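You operate a simulated robot arm through the tools that you are given. There is no shell and no other tool.

You run a simulated robot arm. Do the job below in one go: nothing can be reset, and whatever is moved stays where it is left.

JOB
Open both gold knobs and set each slider to its gauge's reading.

It is judged by the outcome, as a careful person would: the job done as asked, and still so three seconds after it is handed in. It fails if anything else is knocked over, pushed out of place, dropped, spilled or broken.

ROBOT AND FRAMES
A 7-joint arm with a two-finger parallel gripper, fixed in place. Base frame: the origin is at the foot of the arm, x ahead of it, y to its left, z up. Readings come in m, degrees, newtons and seconds.
Its first joint turns from -166.0 to 166.0 degrees. Payload 4.4 kg.
The tool frame sits at the grasp point between the pads (the TCP): z along the fingers, y along the line on which they close. The tips reach 0.023 m beyond it. The gripper opens to 0.094 m. The fingers are 0.038 m wide and 0.01 m thick; the gripper's body (0.054 by 0.096 m) begins 0.039 m behind the TCP.
Orientation is told as [roll, pitch, yaw] about the base's x, y, z axes, in that order, counted from this pose: with the fingers straight down and closing along the base's y, the tool's x points along the base's -x, its y along +y and its z along -z.

CONTROLS
- The arm moves only by the tool move_arm. Its argument "plan" is a list of rows, each a list of 7 numbers: the turn, a rotation vector about the tool's x, y, z in units of 4 degrees (1.0 is 4 degrees), then the shift along the tool's x, y, z in units of 30 mm (1.0 is 30 mm), then the closure in counts, from 0 (fully open) to 255 (shut). In form: [[rx, ry, rz, dx, dy, dz, hand], ...]. A call has 1 to 20 rows; each row shifts and turns the commanded pose from where the row before left it, along the tool's axes as they then stand. A call with a number of a shift or a turn outside -1 to 1 is refused whole. Rows are played at 5 a second. More than 0.05 m and 8.6 degrees between two rows, or a gripper value outside its range, and nothing of the call is played. A pose out of reach is approached as far as the arm can. The call stops where the force on the tool passes 40 N (or 10 N more than at its start, if that is more) or the arm is blocked; 0.2 s more then pass. The fingers move at their own pace (about 0.072 m/s each) and stop on an object; they squeeze with about 44 N. The grip force told is the motor's: it shows also when the fingers shut on nothing. Time passes only in rows, and 0.2 s behind the last, so rows that do not move let the fingers close. The reply holds the time, the measured pose of the TCP, the force on the tool along the base axes, the opening and the grip force, in the units named above and with some noise, with the torque about the TCP (base axes, N m) and any sound that the robot's microphone picked up.
- Cameras (640 x 400 px; columns grow to the right, rows downward): "scene" is fixed at [0.0578, -0.4988, 1.4094]; the picture's right is [0.63, -0.78, 0.00], its down [-0.17, -0.14, -0.98] and it looks along [0.76, 0.61, -0.22] (base axes); focal length 247 px, centre (320, 200). "wrist" rides on the gripper at [0.086, 0.016, -0.074] in the tool frame; the picture's right is [-0.18, 0.98, 0.00], its down [-0.58, -0.11, -0.81] and it looks along [-0.79, -0.15, 0.59] (tool axes); focal length 243 px, centre (320, 200). There is no depth. A picture from a camera that has moved, and an enlarged one, comes with that camera's place and axes in the base frame and with its lens. The place of the scene camera against the robot may be out by one fixed shift of up to 0.012 m in any direction.
- camera(camera): a new picture of that camera. It takes no simulated time.
- inspect(camera, box): a new picture of the part [left, top, right, bottom] of that camera's present view, enlarged. It takes no simulated time.
- finish_job(): hands the job in; it is judged then, once.

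Places have to be worked out from the pictures, the camera data and where the tool is seen. Open the gripper and draw the arm clear of the work before you hand the job in, unless the task says otherwise.

The tools are called after "Call:" by a JSON object that holds its "fn" and its "kwargs". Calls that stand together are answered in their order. move_arm: Moves the arm, as the interface text tells. Its arguments: {"type":"object","properties":{"plan":{"type":"array","items":{"type":"array","items":{"type":"number"}}}},"required":["plan"]} The other tools are called the same way: camera (camera) takes a picture; inspect (camera, box) takes an enlarged picture of a part of a camera's view; finish_job () hands the job in.

At the start:

```text
time: 0.0
tcp_pos: [0.636, 0.1479, 1.6371]
orientation: [0.0, 0.0, 0.0]
wrist_force: [0.7, 0.0, 0.2]
wrist_torque: [0.0, 0.02, 0.05]
opening: 0.0943
gripper_force: 0.1
```

scene: 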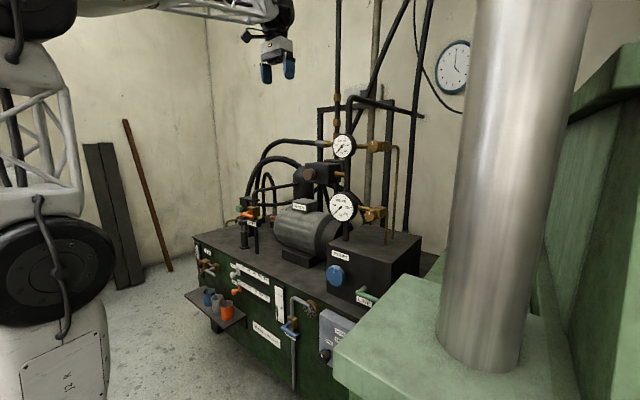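
wrist: 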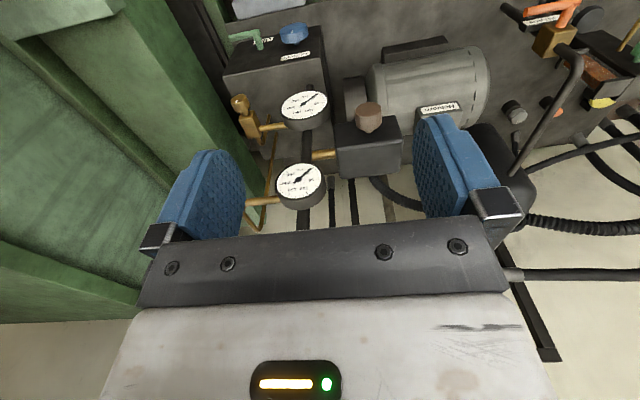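

The scene shows a hydraulic power pack with two gauges, gold valves, and sliders on the front panel. I'll enlarge several parts to identify the knobs, the gauges and the sliders.

Call:
{"fn": "inspect", "kwargs": {"camera": "scene", "box": [300, 120, 420, 195]}}

Call:
{"fn": "inspect", "kwargs": {"camera": "scene", "box": [300, 180, 420, 255]}}

Call:
{"fn": "inspect", "kwargs": {"camera": "scene", "box": [180, 240, 300, 315]}}

Call:
{"fn": "inspect", "kwargs": {"camera": "scene", "box": [240, 280, 370, 380]}}

Call:
{"fn": "inspect", "kwargs": {"camera": "scene", "box": [220, 190, 340, 265]}}

Call:
{"fn": "inspect", "kwargs": {"camera": "wrist", "box": [210, 60, 370, 220]}}

```text
5.33 times, centred on (360, 158) of scene
camera zoom: at [0.0578, -0.4988, 1.4094], right [0.63, -0.78, 0.0], down [-0.17, -0.14, -0.98], along [0.76, 0.61, -0.22], focal length 1319 px, centre (107, 427)
```

zoom: 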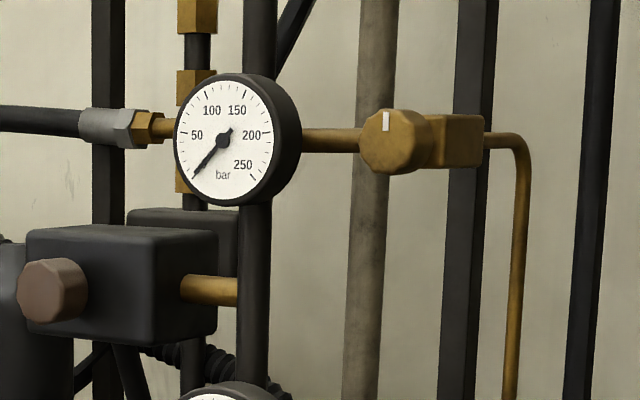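

```text
5.33 times, centred on (360, 218) of scene
camera zoom: at [0.0578, -0.4988, 1.4094], right [0.63, -0.78, 0.0], down [-0.17, -0.14, -0.98], along [0.76, 0.61, -0.22], focal length 1319 px, centre (107, 107)
```

zoom: 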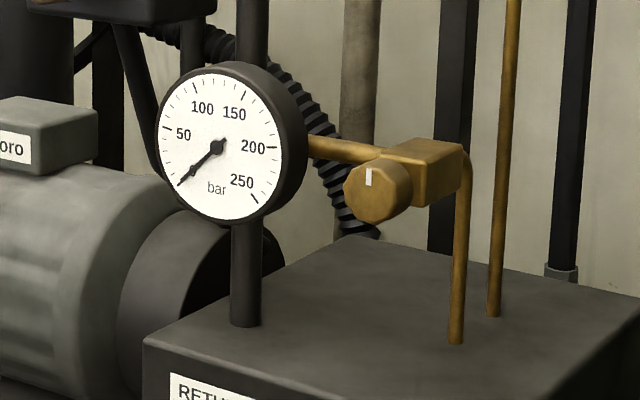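

```text
5.33 times, centred on (240, 278) of scene
camera zoom: at [0.0578, -0.4988, 1.4094], right [0.63, -0.78, 0.0], down [-0.17, -0.14, -0.98], along [0.76, 0.61, -0.22], focal length 1319 px, centre (747, -213)
```

zoom: 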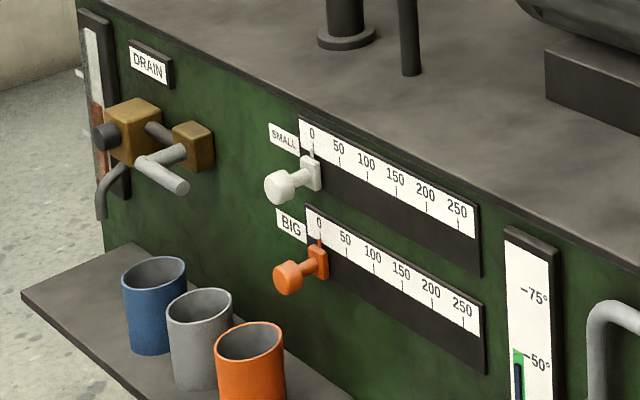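

```text
4.00 times, centred on (305, 330) of scene
camera zoom: at [0.0578, -0.4988, 1.4094], right [0.63, -0.78, 0.0], down [-0.17, -0.14, -0.98], along [0.76, 0.61, -0.22], focal length 989 px, centre (380, -320)
```

zoom: 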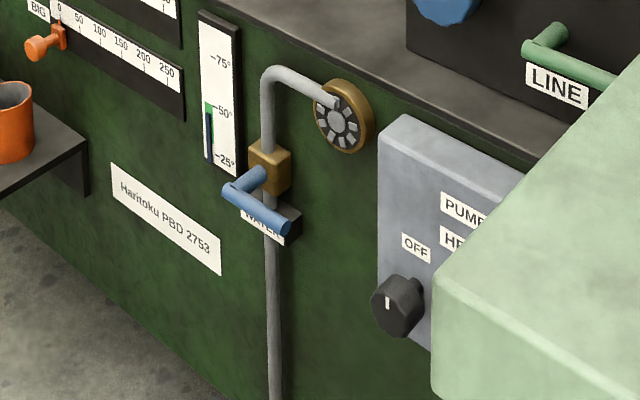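

```text
5.33 times, centred on (280, 228) of scene
camera zoom: at [0.0578, -0.4988, 1.4094], right [0.63, -0.78, 0.0], down [-0.17, -0.14, -0.98], along [0.76, 0.61, -0.22], focal length 1319 px, centre (533, 53)
```

zoom: 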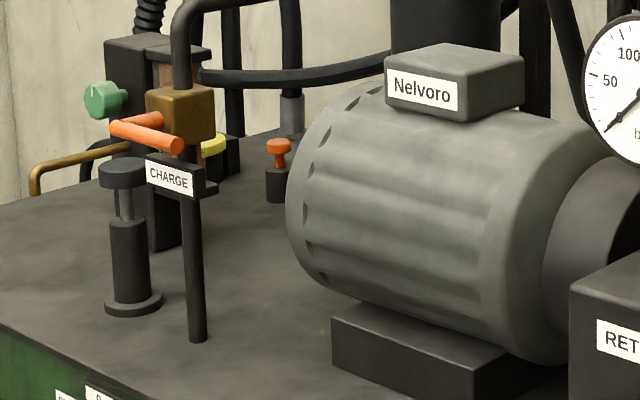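

```text
2.50 times, centred on (290, 140) of wrist
camera zoom: at [0.5495, 0.1636, 1.7125], right [0.18, 0.98, 0.0], down [0.58, -0.11, 0.81], along [0.79, -0.15, -0.59], focal length 606 px, centre (395, 350)
```

zoom: 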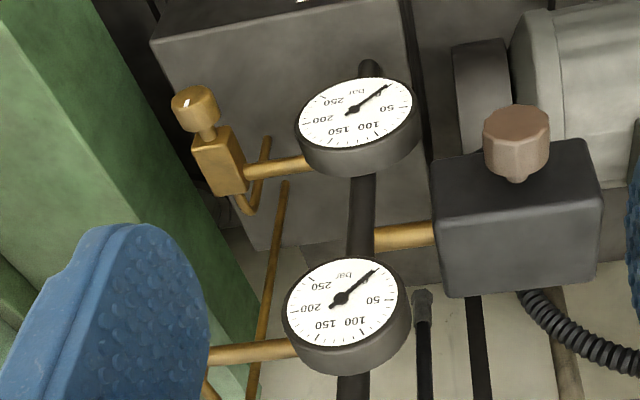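

The two gold knobs sit right of the two gauges: the upper gauge is the smaller one, the lower one is bigger. The slider panel faces the arm (-x), with white for SMALL and orange for BIG. I'll draw the tool back and down, staying clear of the machine, to look at the front panel with the wrist camera.

Call:
{"fn": "move_arm", "kwargs": {"plan": [[0, 0, 0, 0.7, 0.25, 0.5, 0], [0, 0, 0, 0.7, 0.25, 0.8, 0], [0, 0, 0, 0.7, 0.25, 1, 0], [0, 0, 0, 0.7, 0.25, 1, 0], [0, 0, 0, 0.7, 0.25, 1, 0], [0, 0, 0, 0.7, 0.25, 1, 0], [0, 0, 0, 0.7, 0.25, 1, 0], [0, 0, 0, 0.7, 0.25, 1, 0], [0, 0, 0, 0.7, 0.25, 1, 0], [0, 0, 0, 0.7, 0.25, 1, 0], [0, 0, 0, 0.7, 0.25, 1, 0], [0, 0, 0, 0, 0.25, 1, 0], [0, 0, 0, 0, 0, 0.5, 0]]}}

```text
time: 2.8
tcp_pos: [0.4042, 0.2371, 1.2811]
orientation: [0.0, 0.0, -0.1]
wrist_force: [-0.4, -1.3, 0.4]
wrist_torque: [0.02, 0.01, 0.01]
opening: 0.094
gripper_force: 0.1
```

The tool is now at (0.404, 0.237, 1.281), pointing down. I'll take pictures from both cameras.

Call:
{"fn": "camera", "kwargs": {"camera": "wrist"}}

Call:
{"fn": "camera", "kwargs": {"camera": "scene"}}

```text
taken
camera wrist: at [0.3177, 0.2537, 1.3565], right [0.18, 0.98, 0.0], down [0.58, -0.11, 0.81], along [0.79, -0.15, -0.59], focal length 243 px, centre (320, 200)
```

wrist: 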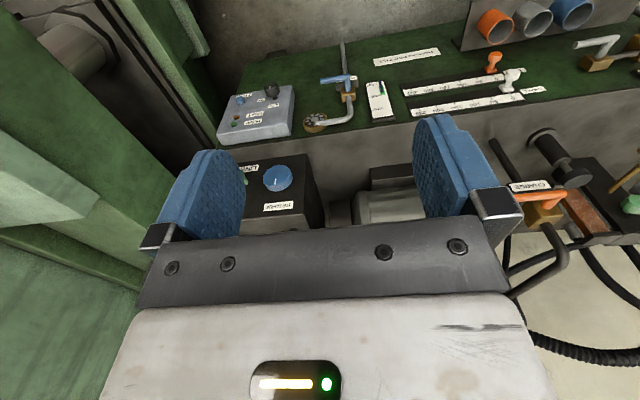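

```text
taken
```

scene: 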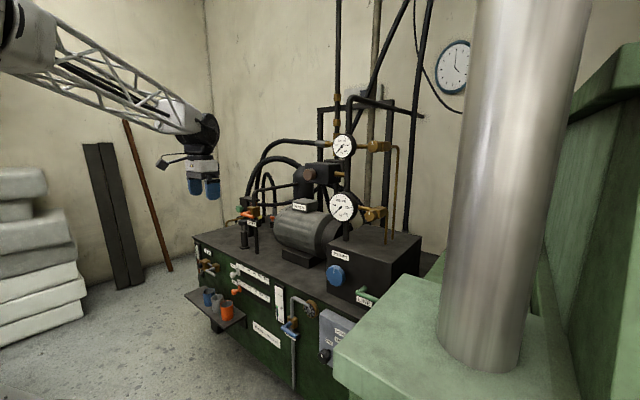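

The panel is visible upside-down at the top of the wrist view. I'll enlarge the slider area and the top area.

Call:
{"fn": "inspect", "kwargs": {"camera": "wrist", "box": [390, 30, 550, 130]}}

Call:
{"fn": "inspect", "kwargs": {"camera": "wrist", "box": [200, 40, 400, 165]}}

Call:
{"fn": "inspect", "kwargs": {"camera": "wrist", "box": [440, 0, 640, 125]}}

```text
4.00 times, centred on (470, 80) of wrist
camera zoom: at [0.3177, 0.2537, 1.3565], right [0.18, 0.98, 0.0], down [0.58, -0.11, 0.81], along [0.79, -0.15, -0.59], focal length 970 px, centre (-280, 680)
```

zoom: 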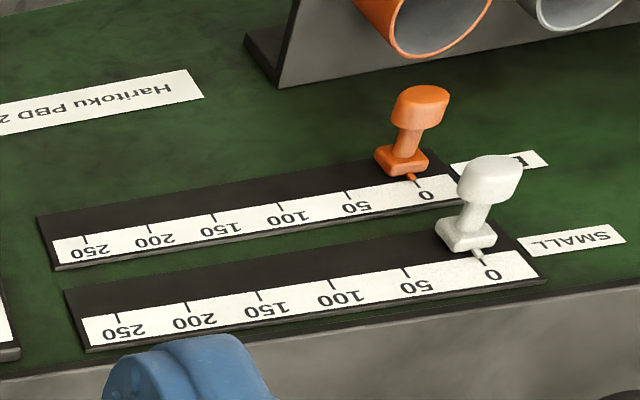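

```text
3.20 times, centred on (300, 102) of wrist
camera zoom: at [0.3177, 0.2537, 1.3565], right [0.18, 0.98, 0.0], down [0.58, -0.11, 0.81], along [0.79, -0.15, -0.59], focal length 776 px, centre (384, 512)
```

zoom: 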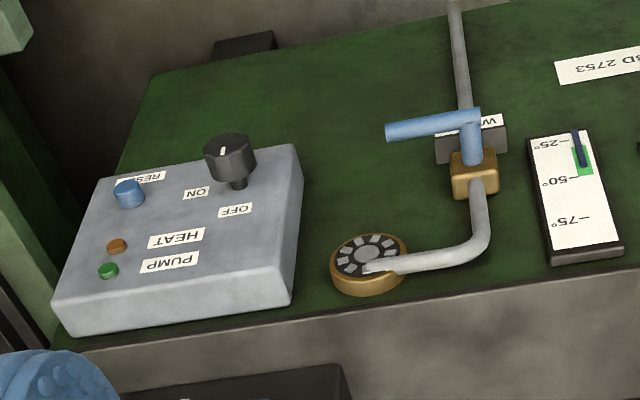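

```text
3.20 times, centred on (540, 62) of wrist
camera zoom: at [0.3177, 0.2537, 1.3565], right [0.18, 0.98, 0.0], down [0.58, -0.11, 0.81], along [0.79, -0.15, -0.59], focal length 776 px, centre (-384, 640)
```

zoom: 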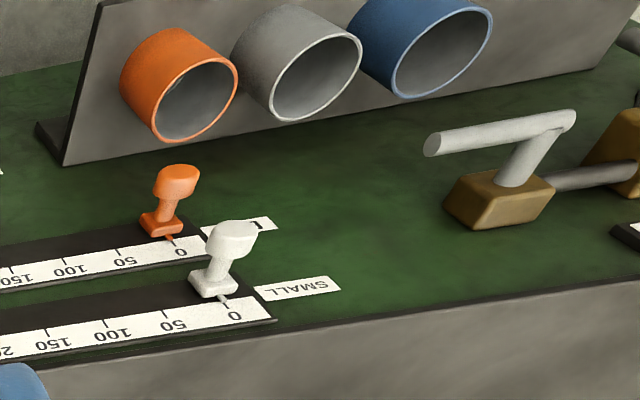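

Slider scales run from 0 (at the robot's left) to 250 (right), roughly 1 mm per bar, and the panel faces -x. The green press on the right may limit space near the gold knobs, so I'll enlarge it from both cameras before approaching.

Call:
{"fn": "inspect", "kwargs": {"camera": "wrist", "box": [0, 0, 320, 200]}}

Call:
{"fn": "inspect", "kwargs": {"camera": "scene", "box": [320, 150, 640, 350]}}

```text
2.00 times, centred on (160, 100) of wrist
camera zoom: at [0.3177, 0.2537, 1.3565], right [0.18, 0.98, 0.0], down [0.58, -0.11, 0.81], along [0.79, -0.15, -0.59], focal length 485 px, centre (640, 400)
```

zoom: 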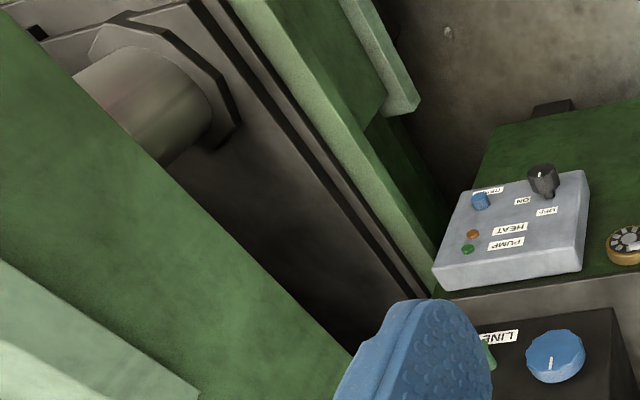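

```text
2.00 times, centred on (480, 250) of scene
camera zoom: at [0.0578, -0.4988, 1.4094], right [0.63, -0.78, 0.0], down [-0.17, -0.14, -0.98], along [0.76, 0.61, -0.22], focal length 495 px, centre (0, 100)
```

zoom: 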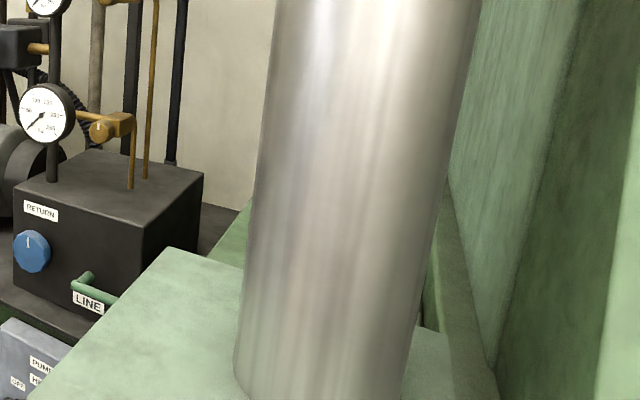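

The press edges are parallel to x and lie to the right, and both gold knobs point toward -x, at about (0.853, -0.095, 1.158) and (0.857, -0.095, 1.403). I'll shift right and pitch the tool partway up, so that the wrist camera looks horizontally at the gauges, knobs and press.

Call:
{"fn": "move_arm", "kwargs": {"plan": [[0, 0, 0, 0, -0.8, -0.8, 0], [0, -1, 0, 0, -0.8, -0.8, 0], [0, -1, 0, 0, -0.8, -0.8, 0], [0, -1, 0, 0, -0.8, 0, 0], [0, -1, 0, 0, -0.8, 0, 0], [0, -1, 0, 0, -0.8, 0, 0], [0, -1, 0, 0, -0.8, 0, 0], [0, -1, 0, 0, -0.8, 0, 0], [0, -1, 0, 0, -0.8, 0, 0], [0, -1, 0, 0, -0.4, 0, 0], [0, 0, 0, 0, 0, 0, 0]]}}

Call:
{"fn": "camera", "kwargs": {"camera": "wrist"}}

Call:
{"fn": "camera", "kwargs": {"camera": "scene"}}

```text
time: 5.2
tcp_pos: [0.4035, 0.0101, 1.3558]
orientation: [0.1, -36.0, 0.0]
wrist_force: [0.0, -0.1, 0.8]
wrist_torque: [-0.03, 0.0, 0.03]
opening: 0.0939
gripper_force: 0.0
```

```text
taken
camera wrist: at [0.2888, 0.0256, 1.3651], right [0.15, 0.98, 0.11], down [0.0, -0.11, 0.99], along [0.99, -0.15, -0.01], focal length 243 px, centre (320, 200)
```

wrist: 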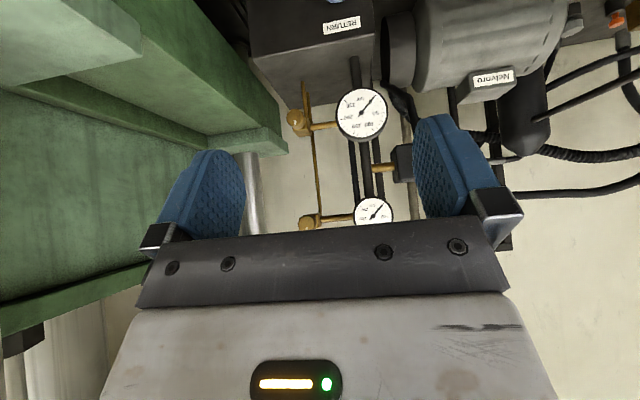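

```text
taken
```

scene: 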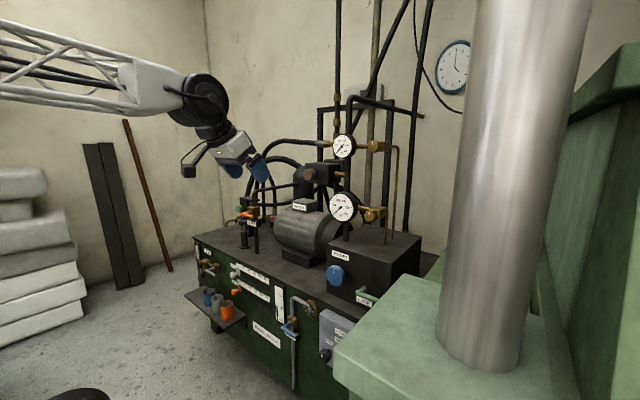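

This gives a clear straight-on view of the gauges, knobs and press. I'll enlarge it to locate them and see their faces.

Call:
{"fn": "inspect", "kwargs": {"camera": "wrist", "box": [270, 80, 430, 180]}}

Call:
{"fn": "inspect", "kwargs": {"camera": "wrist", "box": [270, 150, 430, 250]}}

Call:
{"fn": "inspect", "kwargs": {"camera": "wrist", "box": [0, 0, 320, 200]}}

```text
4.00 times, centred on (350, 130) of wrist
camera zoom: at [0.2888, 0.0256, 1.3651], right [0.15, 0.98, 0.11], down [0.0, -0.11, 0.99], along [0.99, -0.15, -0.01], focal length 970 px, centre (200, 480)
```

zoom: 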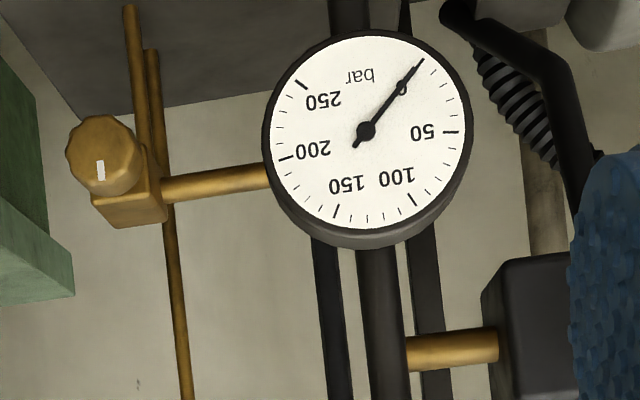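

```text
4.00 times, centred on (350, 200) of wrist
camera zoom: at [0.2888, 0.0256, 1.3651], right [0.15, 0.98, 0.11], down [0.0, -0.11, 0.99], along [0.99, -0.15, -0.01], focal length 970 px, centre (200, 200)
```

zoom: 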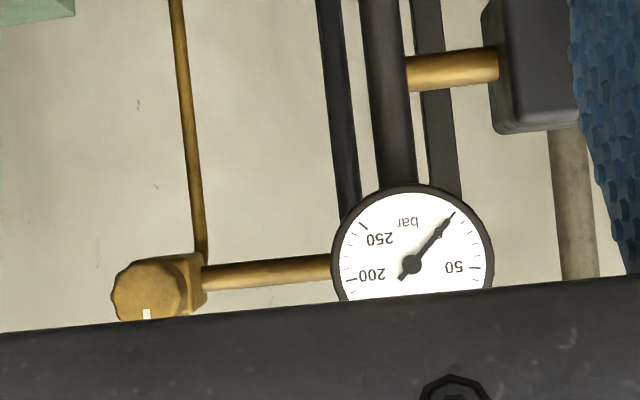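

```text
2.00 times, centred on (160, 100) of wrist
camera zoom: at [0.2888, 0.0256, 1.3651], right [0.15, 0.98, 0.11], down [0.0, -0.11, 0.99], along [0.99, -0.15, -0.01], focal length 485 px, centre (640, 400)
```

zoom: 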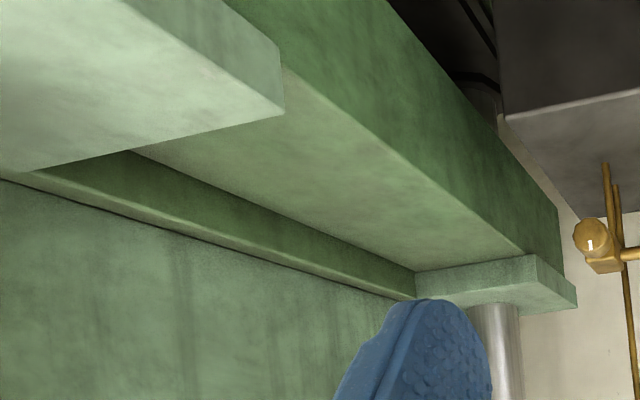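

Knob front faces come out at about (0.846, -0.096, 1.160) for the lower and (0.848, -0.095, 1.410) for the upper, each roughly 42 mm across with the white mark at 12 o'clock. The press edge is at y≈-0.29, which leaves room. I'll pitch the tool to point along +x and bring it to about x=0.68 in front of the upper knob.

Call:
{"fn": "move_arm", "kwargs": {"plan": [[0, -1, 0, -0.616, -0.25, 0.287, 0], [0, -1, 0, -0.594, -0.25, 0.329, 0], [0, -1, 0, -0.57, -0.25, 0.37, 0], [0, -1, 0, -0.543, -0.25, 0.408, 0], [0, -1, 0, -0.513, -0.25, 0.445, 0], [0, -1, 0, -0.48, -0.25, 0.48, 0], [0, -1, 0, -0.446, -0.25, 0.512, 0], [0, -1, 0, -0.409, -0.25, 0.542, 0], [0, -1, 0, -0.371, -0.25, 0.569, 0], [0, -1, 0, -0.33, -0.25, 0.594, 0], [0, -1, 0, -0.287, -0.25, 0.615, 0], [0, -1, 0, -0.244, -0.25, 0.634, 0], [0, -1, 0, -0.199, -0.25, 0.649, 0], [0, -0.5, 0, -0.153, -0.25, 0.661, 0], [0, 0, 0, 0, 0, 0, 0]]}}

Call:
{"fn": "camera", "kwargs": {"camera": "wrist"}}

Call:
{"fn": "camera", "kwargs": {"camera": "scene"}}

```text
time: 8.4
tcp_pos: [0.6838, -0.0944, 1.4105]
orientation: [-177.9, -90.0, 177.8]
wrist_force: [0.1, 0.2, -0.1]
wrist_torque: [-0.01, -0.04, 0.03]
opening: 0.0939
gripper_force: 0.1
```

```text
taken
camera wrist: at [0.6093, -0.0794, 1.3247], right [0.0, 0.98, 0.18], down [-0.81, -0.11, 0.58], along [0.59, -0.15, 0.79], focal length 243 px, centre (320, 200)
```

wrist: 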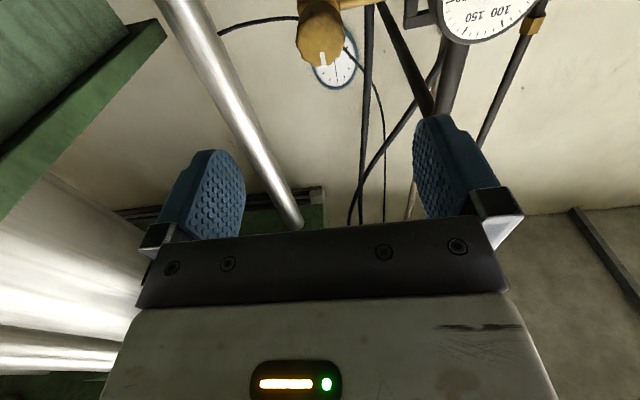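

```text
taken
```

scene: 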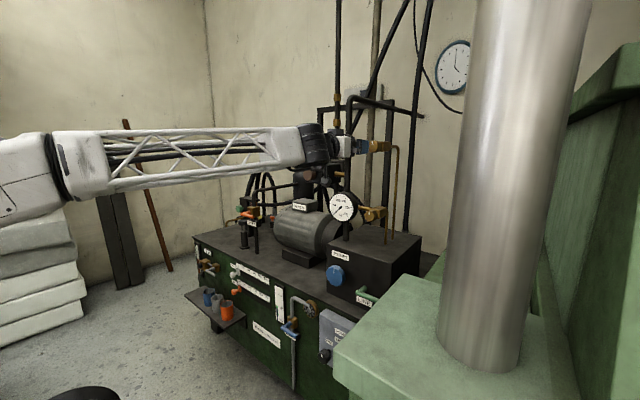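

The tool points straight along +x in front of the upper knob, which shows at the top of the wrist view. I'll enlarge it to refine its location.

Call:
{"fn": "inspect", "kwargs": {"camera": "wrist", "box": [240, 0, 400, 100]}}

Call:
{"fn": "inspect", "kwargs": {"camera": "scene", "box": [300, 110, 420, 185]}}

```text
4.00 times, centred on (320, 50) of wrist
camera zoom: at [0.6093, -0.0794, 1.3247], right [0.0, 0.98, 0.18], down [-0.81, -0.11, 0.58], along [0.59, -0.15, 0.79], focal length 970 px, centre (320, 800)
```

zoom: 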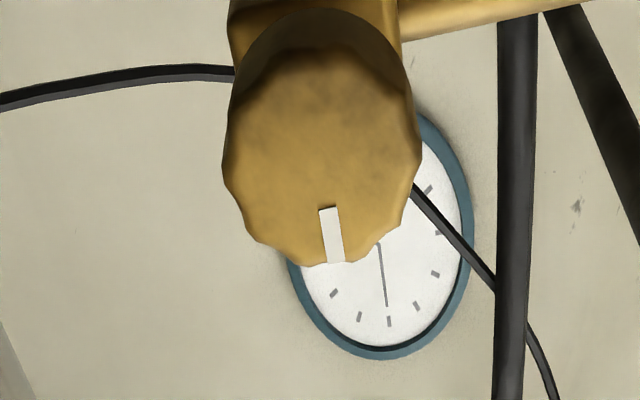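

```text
5.33 times, centred on (360, 148) of scene
camera zoom: at [0.0578, -0.4988, 1.4094], right [0.63, -0.78, 0.0], down [-0.17, -0.14, -0.98], along [0.76, 0.61, -0.22], focal length 1319 px, centre (107, 480)
```

zoom: 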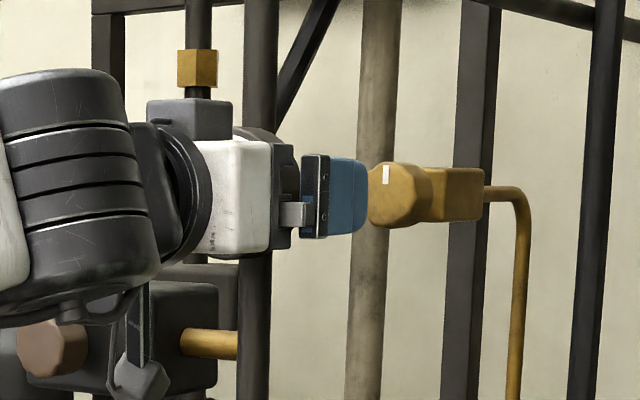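

The upper knob's front face centre works out at (0.846, -0.095, 1.411), and the tool is already aligned with it. I'll advance until the tips are just short of the knob and check.

Call:
{"fn": "move_arm", "kwargs": {"plan": [[0, 0, 0, 0, 0, 0.9, 0], [0, 0, 0, 0, 0, 0.9, 0], [0, 0, 0, 0, 0, 0.9, 0], [0, 0, 0, 0, 0, 0.9, 0], [0, 0, 0, 0, 0, 0.6, 0], [0, 0, 0, 0, 0, 0, 0]]}}

Call:
{"fn": "camera", "kwargs": {"camera": "wrist"}}

Call:
{"fn": "inspect", "kwargs": {"camera": "scene", "box": [300, 110, 420, 185]}}

```text
time: 9.8
tcp_pos: [0.8113, -0.0958, 1.4094]
orientation: [-113.3, -90.0, 113.3]
wrist_force: [0.2, -0.5, 0.1]
wrist_torque: [0.01, 0.0, 0.0]
opening: 0.0942
gripper_force: 0.1
```

```text
taken
camera wrist: at [0.7363, -0.0798, 1.3245], right [0.0, 0.98, 0.18], down [-0.81, -0.11, 0.58], along [0.59, -0.15, 0.79], focal length 243 px, centre (320, 200)
```

wrist: 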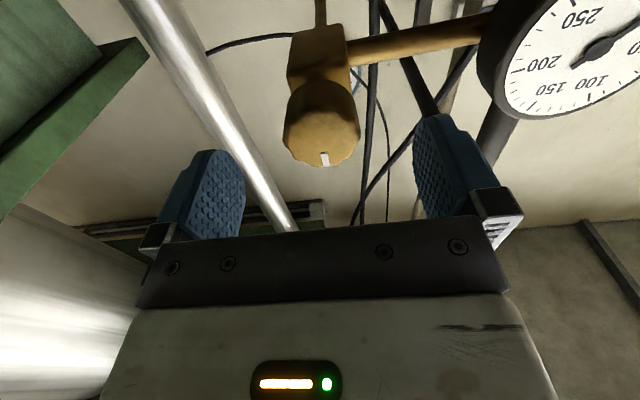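

```text
5.33 times, centred on (360, 148) of scene
camera zoom: at [0.0578, -0.4988, 1.4094], right [0.63, -0.78, 0.0], down [-0.17, -0.14, -0.98], along [0.76, 0.61, -0.22], focal length 1319 px, centre (107, 480)
```

zoom: 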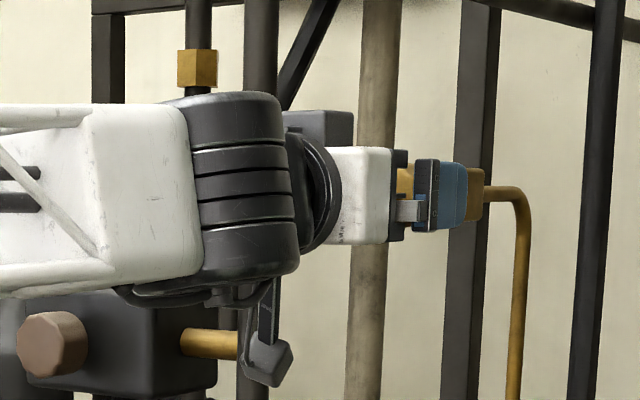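

The fingers straddle the knob evenly. I'll advance about 43 mm so the pads overlap the knob, then close on it.

Call:
{"fn": "move_arm", "kwargs": {"plan": [[0, 0, 0, 0, 0, 0.5, 0], [0, 0, 0, 0, 0, 0.5, 0], [0, 0, 0, 0, 0, 0.43, 0], [0, 0, 0, 0, 0, 0, 0], [0, 0, 0, 0, 0, 0, 255], [0, 0, 0, 0, 0, 0, 255], [0, 0, 0, 0, 0, 0, 255], [0, 0, 0, 0, 0, 0, 255]]}}

Call:
{"fn": "camera", "kwargs": {"camera": "wrist"}}

```text
time: 11.6
tcp_pos: [0.8531, -0.0945, 1.4102]
orientation: [-61.3, -90.0, 61.4]
wrist_force: [4.6, 20.3, 0.5]
wrist_torque: [0.03, 0.03, -0.3]
opening: 0.0421
gripper_force: 44.8
```

```text
taken
camera wrist: at [0.7778, -0.079, 1.3245], right [0.0, 0.98, 0.18], down [-0.81, -0.11, 0.58], along [0.59, -0.15, 0.79], focal length 243 px, centre (320, 200)
```

wrist: 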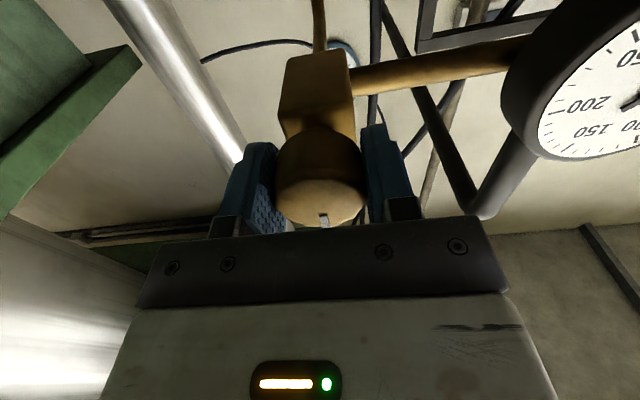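

The knob is held (42 mm), but a 20 N sideways load shows that the gripper sits slightly off-centre toward -y. I'll nudge +y to relieve it.

Call:
{"fn": "move_arm", "kwargs": {"plan": [[0, 0, 0, 0, 0.05, 0, 255], [0, 0, 0, 0, 0, 0, 255]]}}

```text
time: 12.2
tcp_pos: [0.8522, -0.0948, 1.4112]
orientation: [-151.8, -89.9, 151.9]
wrist_force: [22.3, -0.9, 7.8]
wrist_torque: [-0.02, 0.25, 0.68]
opening: 0.042
gripper_force: 45.0
```

The sideways load is gone, but an axial one has appeared. I'll hold still for a moment to see whether it settles.

Call:
{"fn": "move_arm", "kwargs": {"plan": [[0, 0, 0, 0, 0, 0, 255], [0, 0, 0, 0, 0, 0, 255]]}}

```text
time: 12.8
tcp_pos: [0.8527, -0.095, 1.4115]
orientation: [165.9, -90.0, -166.0]
wrist_force: [26.8, -7.5, 9.6]
wrist_torque: [-0.02, -0.14, 0.45]
opening: 0.042
gripper_force: 45.4
```

The axial load of 27 N means the arm is pulling back slightly on the gripped knob. I'll ease it forward by about 1 mm and up slightly, and check.

Call:
{"fn": "move_arm", "kwargs": {"plan": [[0, 0, 0, -0.02, -0.01, 0.04, 255], [0, 0, 0, 0, 0, 0, 255]]}}

```text
time: 13.4
tcp_pos: [0.8531, -0.0945, 1.4097]
orientation: [18.3, -90.0, -18.3]
wrist_force: [-36.9, 0.2, -13.4]
wrist_torque: [0.03, 0.03, -0.49]
opening: 0.042
gripper_force: 45.0
```

The contact is stiff, about 50 N/mm. I'll back off half of that to balance the load before turning.

Call:
{"fn": "move_arm", "kwargs": {"plan": [[0, 0, 0, 0.012, 0, -0.022, 255], [0, 0, 0, 0, 0, 0, 255]]}}

```text
time: 14.0
tcp_pos: [0.8525, -0.096, 1.4109]
orientation: [34.0, -90.0, -34.1]
wrist_force: [37.4, -11.5, 8.6]
wrist_torque: [0.0, 0.09, 0.68]
opening: 0.042
gripper_force: 44.6
```

Call:
{"fn": "move_arm", "kwargs": {"plan": [[0, 0, 0, 0, 0, 0.011, 255], [0, 0, 0, 0, 0, 0, 255]]}}

```text
time: 14.6
tcp_pos: [0.8532, -0.0945, 1.4112]
orientation: [174.9, -90.1, -175.0]
wrist_force: [37.0, -9.7, 11.7]
wrist_torque: [-0.05, -0.05, 0.6]
opening: 0.0418
gripper_force: 45.0
```

The axial force behaves like friction hysteresis saturating near 37 N. I'll open the fingers slightly and re-close to reset it, now that y is centred.

Call:
{"fn": "move_arm", "kwargs": {"plan": [[0, 0, 0, 0, 0, 0, 100], [0, 0, 0, 0, 0, 0, 100], [0, 0, 0, 0, 0, 0, 100], [0, 0, 0, 0, 0, 0, 255], [0, 0, 0, 0, 0, 0, 255], [0, 0, 0, 0, 0, 0, 255]]}}

```text
time: 16.0
tcp_pos: [0.8531, -0.0938, 1.4107]
orientation: [34.1, -90.0, -34.3]
wrist_force: [-2.6, -2.6, -0.5]
wrist_torque: [-0.01, 0.04, 0.58]
opening: 0.0419
gripper_force: 45.3
```

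Forces are near zero now. I'll turn counter-clockwise as seen from the front (negative about tool z), starting with 16° to test how the knob responds.

Call:
{"fn": "move_arm", "kwargs": {"plan": [[0, 0, -1, 0, 0, 0, 255], [0, 0, -1, 0, 0, 0, 255], [0, 0, -1, 0, 0, 0, 255], [0, 0, -1, 0, 0, 0, 255], [0, 0, 0, 0, 0, 0, 255]]}}

Call:
{"fn": "camera", "kwargs": {"camera": "wrist"}}

```text
time: 17.2
tcp_pos: [0.8531, -0.095, 1.4106]
orientation: [-90.1, -74.0, 90.0]
wrist_force: [-2.6, -2.4, -0.2]
wrist_torque: [-0.01, 0.15, 0.36]
opening: 0.0419
gripper_force: 45.1
```

```text
taken
camera wrist: at [0.778, -0.1033, 1.3234], right [0.0, 1.0, -0.09], down [-0.81, 0.06, 0.59], along [0.59, 0.08, 0.8], focal length 243 px, centre (320, 200)
```

wrist: 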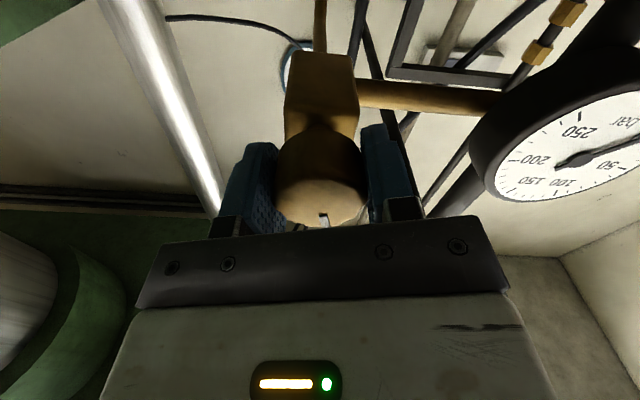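

The knob turns freely with the hand (the mark stays fixed in the gripper's view), with no load. I'll continue turning counter-clockwise.

Call:
{"fn": "move_arm", "kwargs": {"plan": [[0, 0, -1, 0, 0, 0, 255], [0, 0, -1, 0, 0, 0, 255], [0, 0, -1, 0, 0, 0, 255], [0, 0, -1, 0, 0, 0, 255], [0, 0, -1, 0, 0, 0, 255], [0, 0, -1, 0, 0, 0, 255], [0, 0, -1, 0, 0, 0, 255], [0, 0, -1, 0, 0, 0, 255], [0, 0, 0, 0, 0, 0, 255]]}}

Call:
{"fn": "camera", "kwargs": {"camera": "wrist"}}

Call:
{"fn": "inspect", "kwargs": {"camera": "scene", "box": [300, 110, 420, 185]}}

```text
time: 19.2
tcp_pos: [0.8532, -0.0945, 1.4111]
orientation: [-90.0, -42.0, 90.1]
wrist_force: [-20.7, -11.6, -2.7]
wrist_torque: [-0.02, 0.4, 0.53]
opening: 0.0421
gripper_force: 44.8
```

```text
taken
camera wrist: at [0.7785, -0.148, 1.341], right [0.0, 0.79, -0.61], down [-0.81, 0.36, 0.47], along [0.59, 0.49, 0.64], focal length 243 px, centre (320, 200)
```

wrist: 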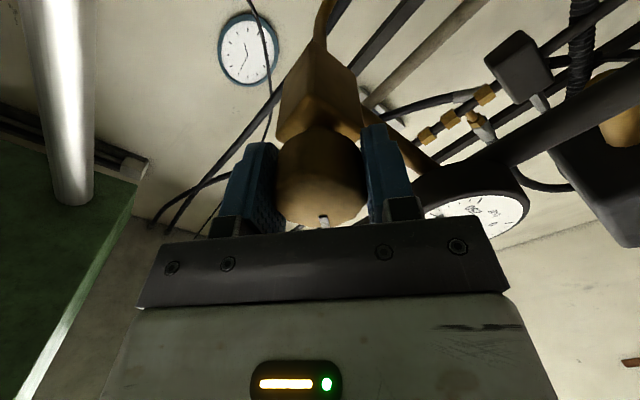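

```text
5.33 times, centred on (360, 148) of scene
camera zoom: at [0.0578, -0.4988, 1.4094], right [0.63, -0.78, 0.0], down [-0.17, -0.14, -0.98], along [0.76, 0.61, -0.22], focal length 1319 px, centre (107, 480)
```

zoom: 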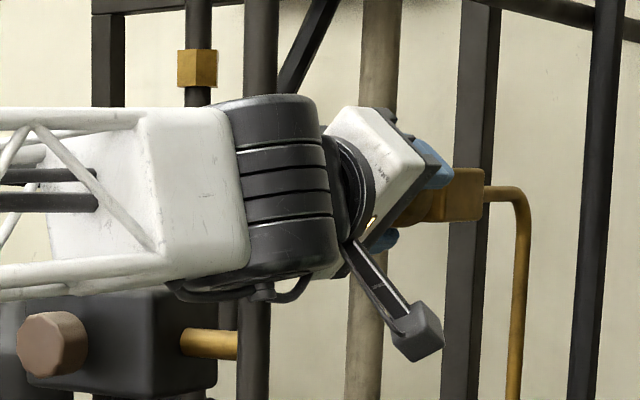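

48° done. I'll enlarge the gauge in the wrist view to see whether the needle is moving.

Call:
{"fn": "inspect", "kwargs": {"camera": "wrist", "box": [410, 170, 540, 251]}}

```text
4.92 times, centred on (475, 210) of wrist
camera zoom: at [0.7785, -0.148, 1.341], right [0.0, 0.79, -0.61], down [-0.81, 0.36, 0.47], along [0.59, 0.49, 0.64], focal length 1194 px, centre (-443, 148)
```

zoom: 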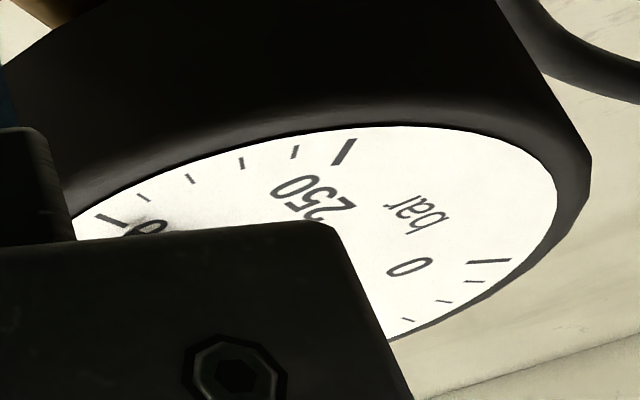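

The needle has left 0, so counter-clockwise opens it. I'll keep turning to about 90° and see whether the knob reaches a stop.

Call:
{"fn": "move_arm", "kwargs": {"plan": [[0, 0, -1, 0, 0, 0, 255], [0, 0, -1, 0, 0, 0, 255], [0, 0, -1, 0, 0, 0, 255], [0, 0, -1, 0, 0, 0, 255], [0, 0, -1, 0, 0, 0, 255], [0, 0, -1, 0, 0, 0, 255], [0, 0, -1, 0, 0, 0, 255], [0, 0, -1, 0, 0, 0, 255], [0, 0, -1, 0, 0, 0, 255], [0, 0, -1, 0, 0, 0, 255], [0, 0, 0, 0, 0, 0, 255]]}}

Call:
{"fn": "camera", "kwargs": {"camera": "wrist"}}

Call:
{"fn": "camera", "kwargs": {"camera": "scene"}}

```text
time: 21.6
tcp_pos: [0.8533, -0.0944, 1.4097]
orientation: [-90.1, -2.0, 90.0]
wrist_force: [-10.5, -1.7, -10.0]
wrist_torque: [0.07, -0.66, -0.92]
opening: 0.0419
gripper_force: 45.0
```

```text
taken
camera wrist: at [0.7785, -0.1803, 1.3913], right [0.0, 0.22, -0.98], down [-0.81, 0.58, 0.13], along [0.59, 0.79, 0.18], focal length 243 px, centre (320, 200)
```

wrist: 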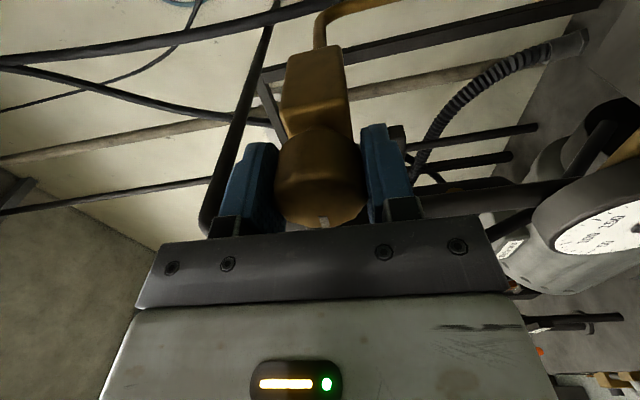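

```text
taken
```

scene: 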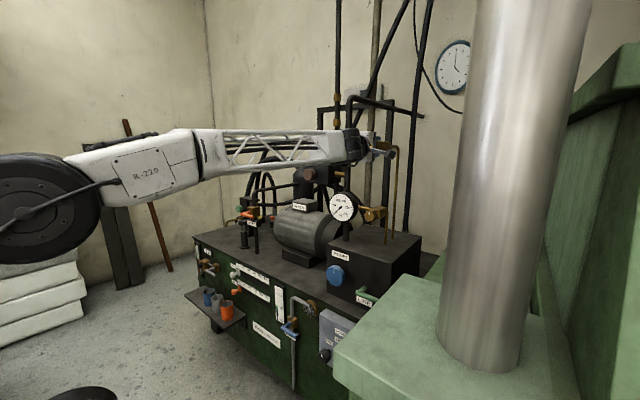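

The knob has turned 88° with no stop and low forces. I'll release, back off along -x and look at the upper gauge and the knob mark.

Call:
{"fn": "move_arm", "kwargs": {"plan": [[0, 0, 0, 0, 0, 0, 0], [0, 0, 0, 0, 0, 0, 0], [0, 0, 0, 0, 0, 0, 0], [0, 0, 0, 0, 0, -0.5, 0], [0, 0, 0, 0, 0, -0.8, 0], [0, 0, 0, 0, 0, -1, 0], [0, 0, 0, 0, 0, -1, 0], [0, 0, 0, 0, 0, -1, 0], [0, 0, 0, 0, 0, -1, 0], [0, 0, 0, 0, 0, -1, 0], [0, 0, 0, 0, 0, 0, 0]]}}

Call:
{"fn": "camera", "kwargs": {"camera": "wrist"}}

Call:
{"fn": "inspect", "kwargs": {"camera": "scene", "box": [300, 110, 420, 185]}}

```text
time: 24.0
tcp_pos: [0.6659, -0.0944, 1.4118]
orientation: [-90.0, -2.0, 89.9]
wrist_force: [0.2, -0.2, 0.4]
wrist_torque: [0.04, 0.01, 0.0]
opening: 0.0938
gripper_force: 0.1
```

```text
taken
camera wrist: at [0.5902, -0.1807, 1.392], right [0.0, 0.22, -0.98], down [-0.81, 0.58, 0.13], along [0.59, 0.79, 0.18], focal length 243 px, centre (320, 200)
```

wrist: 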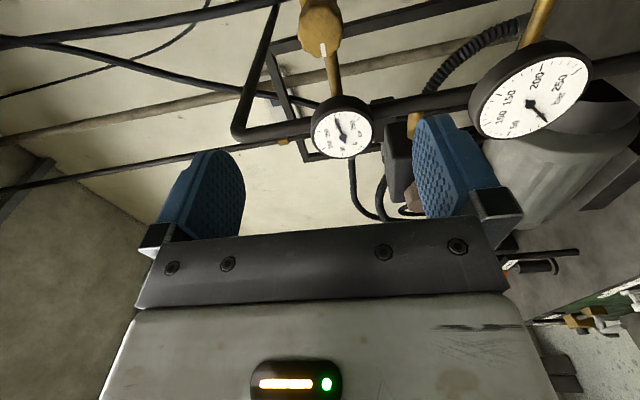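

```text
5.33 times, centred on (360, 148) of scene
camera zoom: at [0.0578, -0.4988, 1.4094], right [0.63, -0.78, 0.0], down [-0.17, -0.14, -0.98], along [0.76, 0.61, -0.22], focal length 1319 px, centre (107, 480)
```

zoom: 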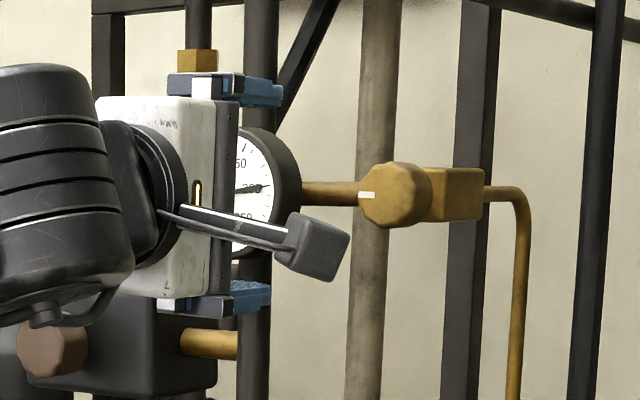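

The mark now points to 9 o'clock, so the knob has turned about 90°. I'll enlarge the upper gauge to read it.

Call:
{"fn": "inspect", "kwargs": {"camera": "wrist", "box": [300, 85, 385, 170]}}

Call:
{"fn": "inspect", "kwargs": {"camera": "wrist", "box": [450, 30, 600, 150]}}

```text
4.71 times, centred on (342, 128) of wrist
camera zoom: at [0.5902, -0.1807, 1.392], right [0.0, 0.22, -0.98], down [-0.81, 0.58, 0.13], along [0.59, 0.79, 0.18], focal length 1142 px, centre (214, 541)
```

zoom: 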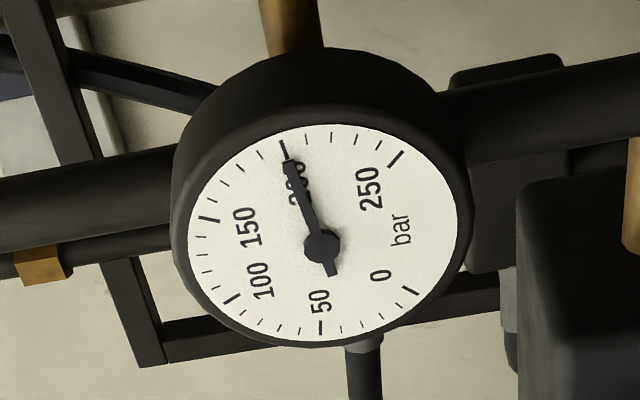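

```text
3.33 times, centred on (525, 90) of wrist
camera zoom: at [0.5902, -0.1807, 1.392], right [0.0, 0.22, -0.98], down [-0.81, 0.58, 0.13], along [0.59, 0.79, 0.18], focal length 809 px, centre (-363, 567)
```

zoom: 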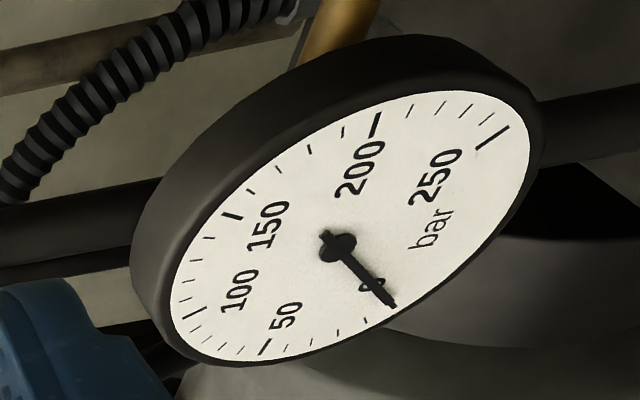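

The upper gauge now reads about 200 bar, so that valve is open. I'll read it precisely later, face-on. Now I'll descend to the lower knob's height and start rolling the hand back for a new turning stroke.

Call:
{"fn": "move_arm", "kwargs": {"plan": [[0, 0, 0, 0, 0.93, 0, 0], [0, 0, 0, 0, 0.93, 0, 0], [0, 0, 0, 0, 0.93, 0, 0], [0, 0, 0, 0, 0.93, 0, 0], [0, 0, 0, 0, 0.93, 0, 0], [0, 0, 0, 0, 0.93, 0, 0], [0, 0, 0, 0, 0.93, 0, 0], [0, 0, 0, 0, 0.93, 0, 0], [0, 0, 0, 0, 0.93, 0, 0], [0, 0, 1, 0, 0, 0, 0], [0, 0, 1, 0, 0, 0, 0], [0, 0, 1, 0, 0, 0, 0], [0, 0, 1, 0, 0, 0, 0], [0, 0, 1, 0, 0, 0, 0], [0, 0, 1, 0, 0, 0, 0], [0, 0, 1, 0, 0, 0, 0], [0, 0, 1, 0, 0, 0, 0], [0, 0, 1, 0, 0, 0, 0], [0, 0, 1, 0, 0, 0, 0], [0, 0, 1, 0, 0, 0, 0]]}}

Call:
{"fn": "camera", "kwargs": {"camera": "wrist"}}

Call:
{"fn": "camera", "kwargs": {"camera": "scene"}}

```text
time: 28.2
tcp_pos: [0.6215, -0.0657, 1.3364]
orientation: [-90.1, -46.1, 90.0]
wrist_force: [0.5, 0.9, -0.5]
wrist_torque: [-0.03, -0.03, -0.01]
opening: 0.094
gripper_force: 0.0
out of reach, approached as far as the arm can: row 2, 3, 4, 5, 6, 7, 8, 9
```

```text
taken
camera wrist: at [0.5471, -0.1138, 1.2639], right [0.0, 0.84, -0.55], down [-0.81, 0.33, 0.49], along [0.59, 0.44, 0.67], focal length 243 px, centre (320, 200)
```

wrist: 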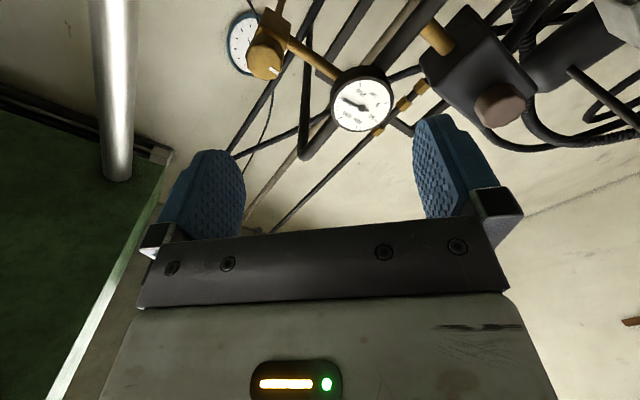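

```text
taken
```

scene: 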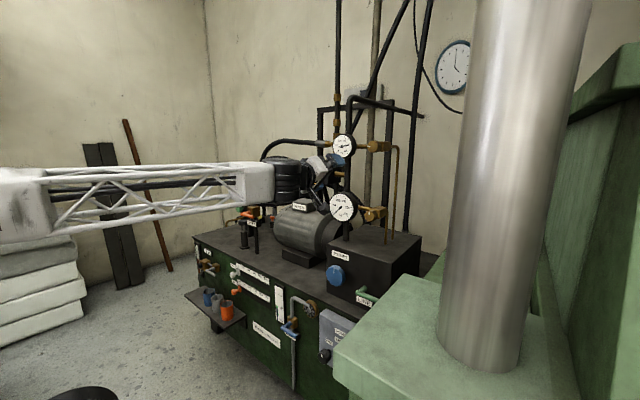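

The arm couldn't descend at x=0.67 in that posture and stopped at (0.62, -0.066, 1.336). I'll issue a still row to learn where the commanded pose now stands.

Call:
{"fn": "move_arm", "kwargs": {"plan": [[0, 0, 0, 0, 0, 0, 0]]}}

```text
time: 28.6
tcp_pos: [0.6216, -0.0655, 1.3368]
orientation: [-90.0, -46.0, 89.9]
wrist_force: [-0.6, 0.4, -0.3]
wrist_torque: [0.0, 0.02, -0.01]
opening: 0.0941
gripper_force: 0.0
```

The commanded pose equals the measured one. I'll roll back to level and move forward to about x=0.77, y=-0.095, where the arm has more room to descend.

Call:
{"fn": "move_arm", "kwargs": {"plan": [[0, 0, 1, 0, 0, 0, 0], [0, 0, 1, 0, 0, 0, 0], [0, 0, 1, 0, 0, 0, 0], [0, 0, 1, 0, 0, 0, 0], [0, 0, 1, 0, 0, 0, 0], [0, 0, 1, 0, 0, 0, 0], [0, 0, 1, 0, 0, 0, 0], [0, 0, 1, 0, 0, 0, 0], [0, 0, 1, 0, 0, 0, 0], [0, 0, 1, 0, 0, 0, 0], [0, 0, 1, 0, 0, 0, 0], [0, 0, 0.5, 0, -0.49, 0.5, 0], [0, 0, 0, 0, -0.49, 0.9, 0], [0, 0, 0, 0, 0, 0.9, 0], [0, 0, 0, 0, 0, 0.9, 0], [0, 0, 0, 0, 0, 0.9, 0], [0, 0, 0, 0, 0, 0.8, 0], [0, 0, 0, 0, 0, 0, 0]]}}

```text
time: 32.4
tcp_pos: [0.7691, -0.0949, 1.3358]
orientation: [90.0, -88.0, -90.1]
wrist_force: [1.0, 0.3, 0.0]
wrist_torque: [0.0, 0.02, -0.01]
opening: 0.094
gripper_force: 0.2
```

Reachable and aligned at z=1.336. I'll descend to the lower knob's height, z≈1.16, at x=0.77.

Call:
{"fn": "move_arm", "kwargs": {"plan": [[0, 0, 0, 0.97, -0.034, 0, 0], [0, 0, 0, 0.98, -0.034, 0, 0], [0, 0, 0, 0.98, -0.034, 0, 0], [0, 0, 0, 0.98, -0.034, 0, 0], [0, 0, 0, 0.98, -0.034, 0, 0], [0, 0, 0, 0.97, -0.034, 0, 0], [0, 0, 0, 0, 0, 0, 0]]}}

Call:
{"fn": "camera", "kwargs": {"camera": "wrist"}}

Call:
{"fn": "camera", "kwargs": {"camera": "scene"}}

```text
time: 34.0
tcp_pos: [0.7678, -0.0979, 1.1617]
orientation: [90.2, -88.0, -90.1]
wrist_force: [-0.4, 0.9, -0.1]
wrist_torque: [0.03, -0.01, 0.0]
opening: 0.0939
gripper_force: 0.1
```

```text
taken
camera wrist: at [0.6937, -0.0784, 1.0765], right [0.0, 0.98, 0.22], down [-0.81, -0.13, 0.58], along [0.59, -0.18, 0.79], focal length 243 px, centre (320, 200)
```

wrist: 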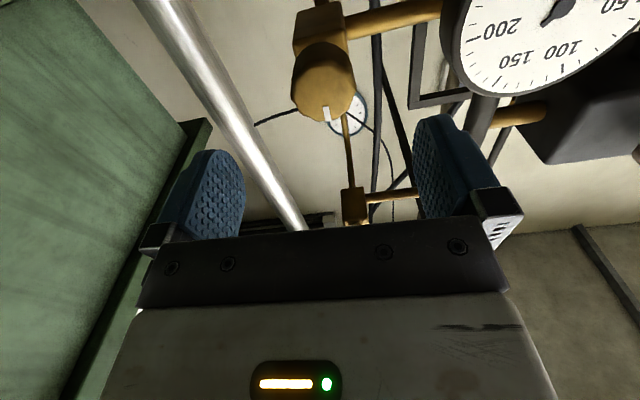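

```text
taken
```

scene: 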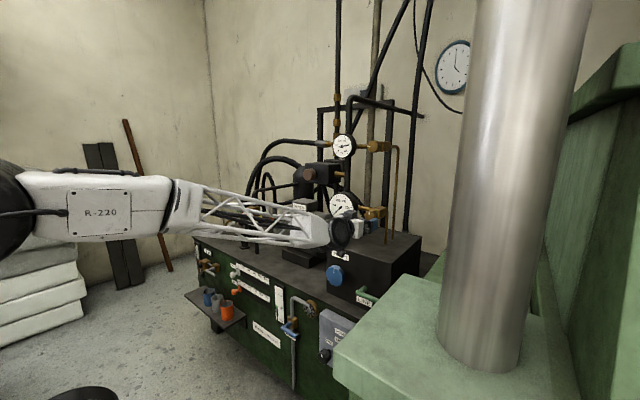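

The tool is in front of the lower knob. I'll enlarge the wrist view to check the alignment.

Call:
{"fn": "inspect", "kwargs": {"camera": "wrist", "box": [240, 30, 400, 130]}}

Call:
{"fn": "inspect", "kwargs": {"camera": "scene", "box": [300, 180, 420, 255]}}

```text
4.00 times, centred on (320, 80) of wrist
camera zoom: at [0.6937, -0.0784, 1.0765], right [0.0, 0.98, 0.22], down [-0.81, -0.13, 0.58], along [0.59, -0.18, 0.79], focal length 970 px, centre (320, 680)
```

zoom: 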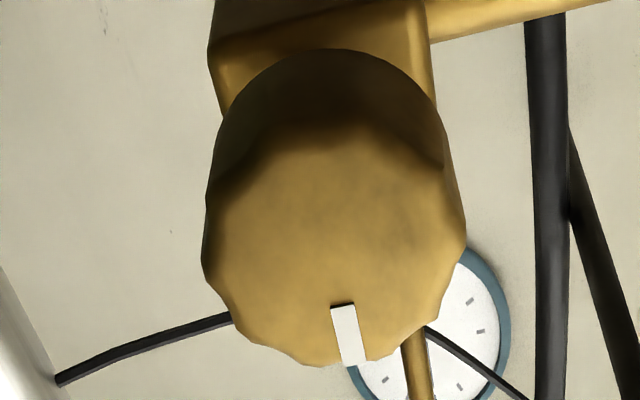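

```text
5.33 times, centred on (360, 218) of scene
camera zoom: at [0.0578, -0.4988, 1.4094], right [0.63, -0.78, 0.0], down [-0.17, -0.14, -0.98], along [0.76, 0.61, -0.22], focal length 1319 px, centre (107, 107)
```

zoom: 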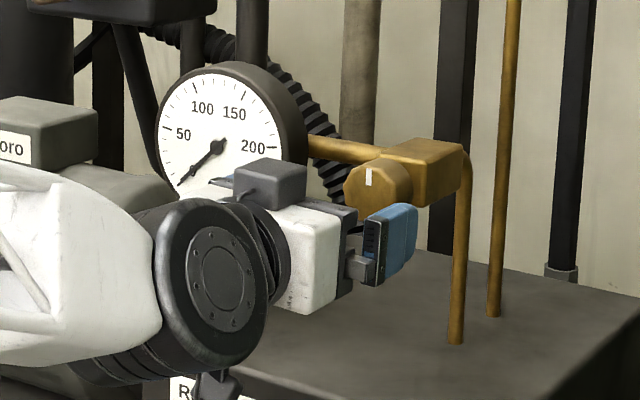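

The lower knob's face centre comes out at (0.845, -0.0946, 1.160). I'll pre-roll the hand by +28° to leave a long counter-clockwise stroke, and shift y by about +3 mm.

Call:
{"fn": "move_arm", "kwargs": {"plan": [[0, 0, 0, 0, 0.1, 0, 0], [0, 0, 1, 0, 0, 0, 0], [0, 0, 1, 0, 0, 0, 0], [0, 0, 1, 0, 0, 0, 0], [0, 0, 1, 0, 0, 0, 0], [0, 0, 1, 0, 0, 0, 0], [0, 0, 1, 0, 0, 0, 0], [0, 0, 1, 0, 0, 0, 0], [0, 0, 0, 0, 0, 0, 0]]}}

Call:
{"fn": "camera", "kwargs": {"camera": "wrist"}}

```text
time: 36.0
tcp_pos: [0.7694, -0.0915, 1.1594]
orientation: [90.0, -60.1, -89.9]
wrist_force: [0.7, -0.6, -0.6]
wrist_torque: [-0.01, 0.02, 0.0]
opening: 0.094
gripper_force: 0.1
```

```text
taken
camera wrist: at [0.694, -0.0348, 1.0945], right [0.0, 0.76, 0.65], down [-0.81, -0.39, 0.45], along [0.59, -0.53, 0.61], focal length 243 px, centre (320, 200)
```

wrist: 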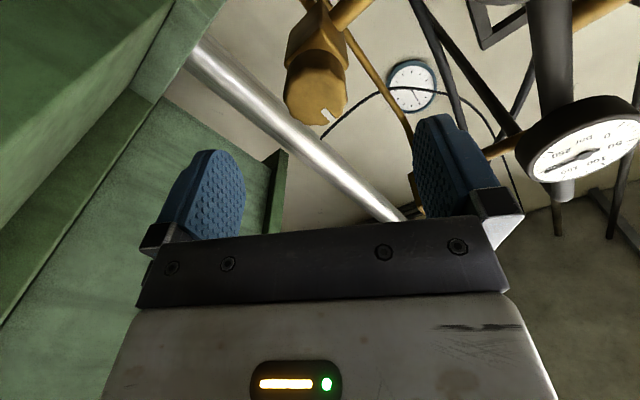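

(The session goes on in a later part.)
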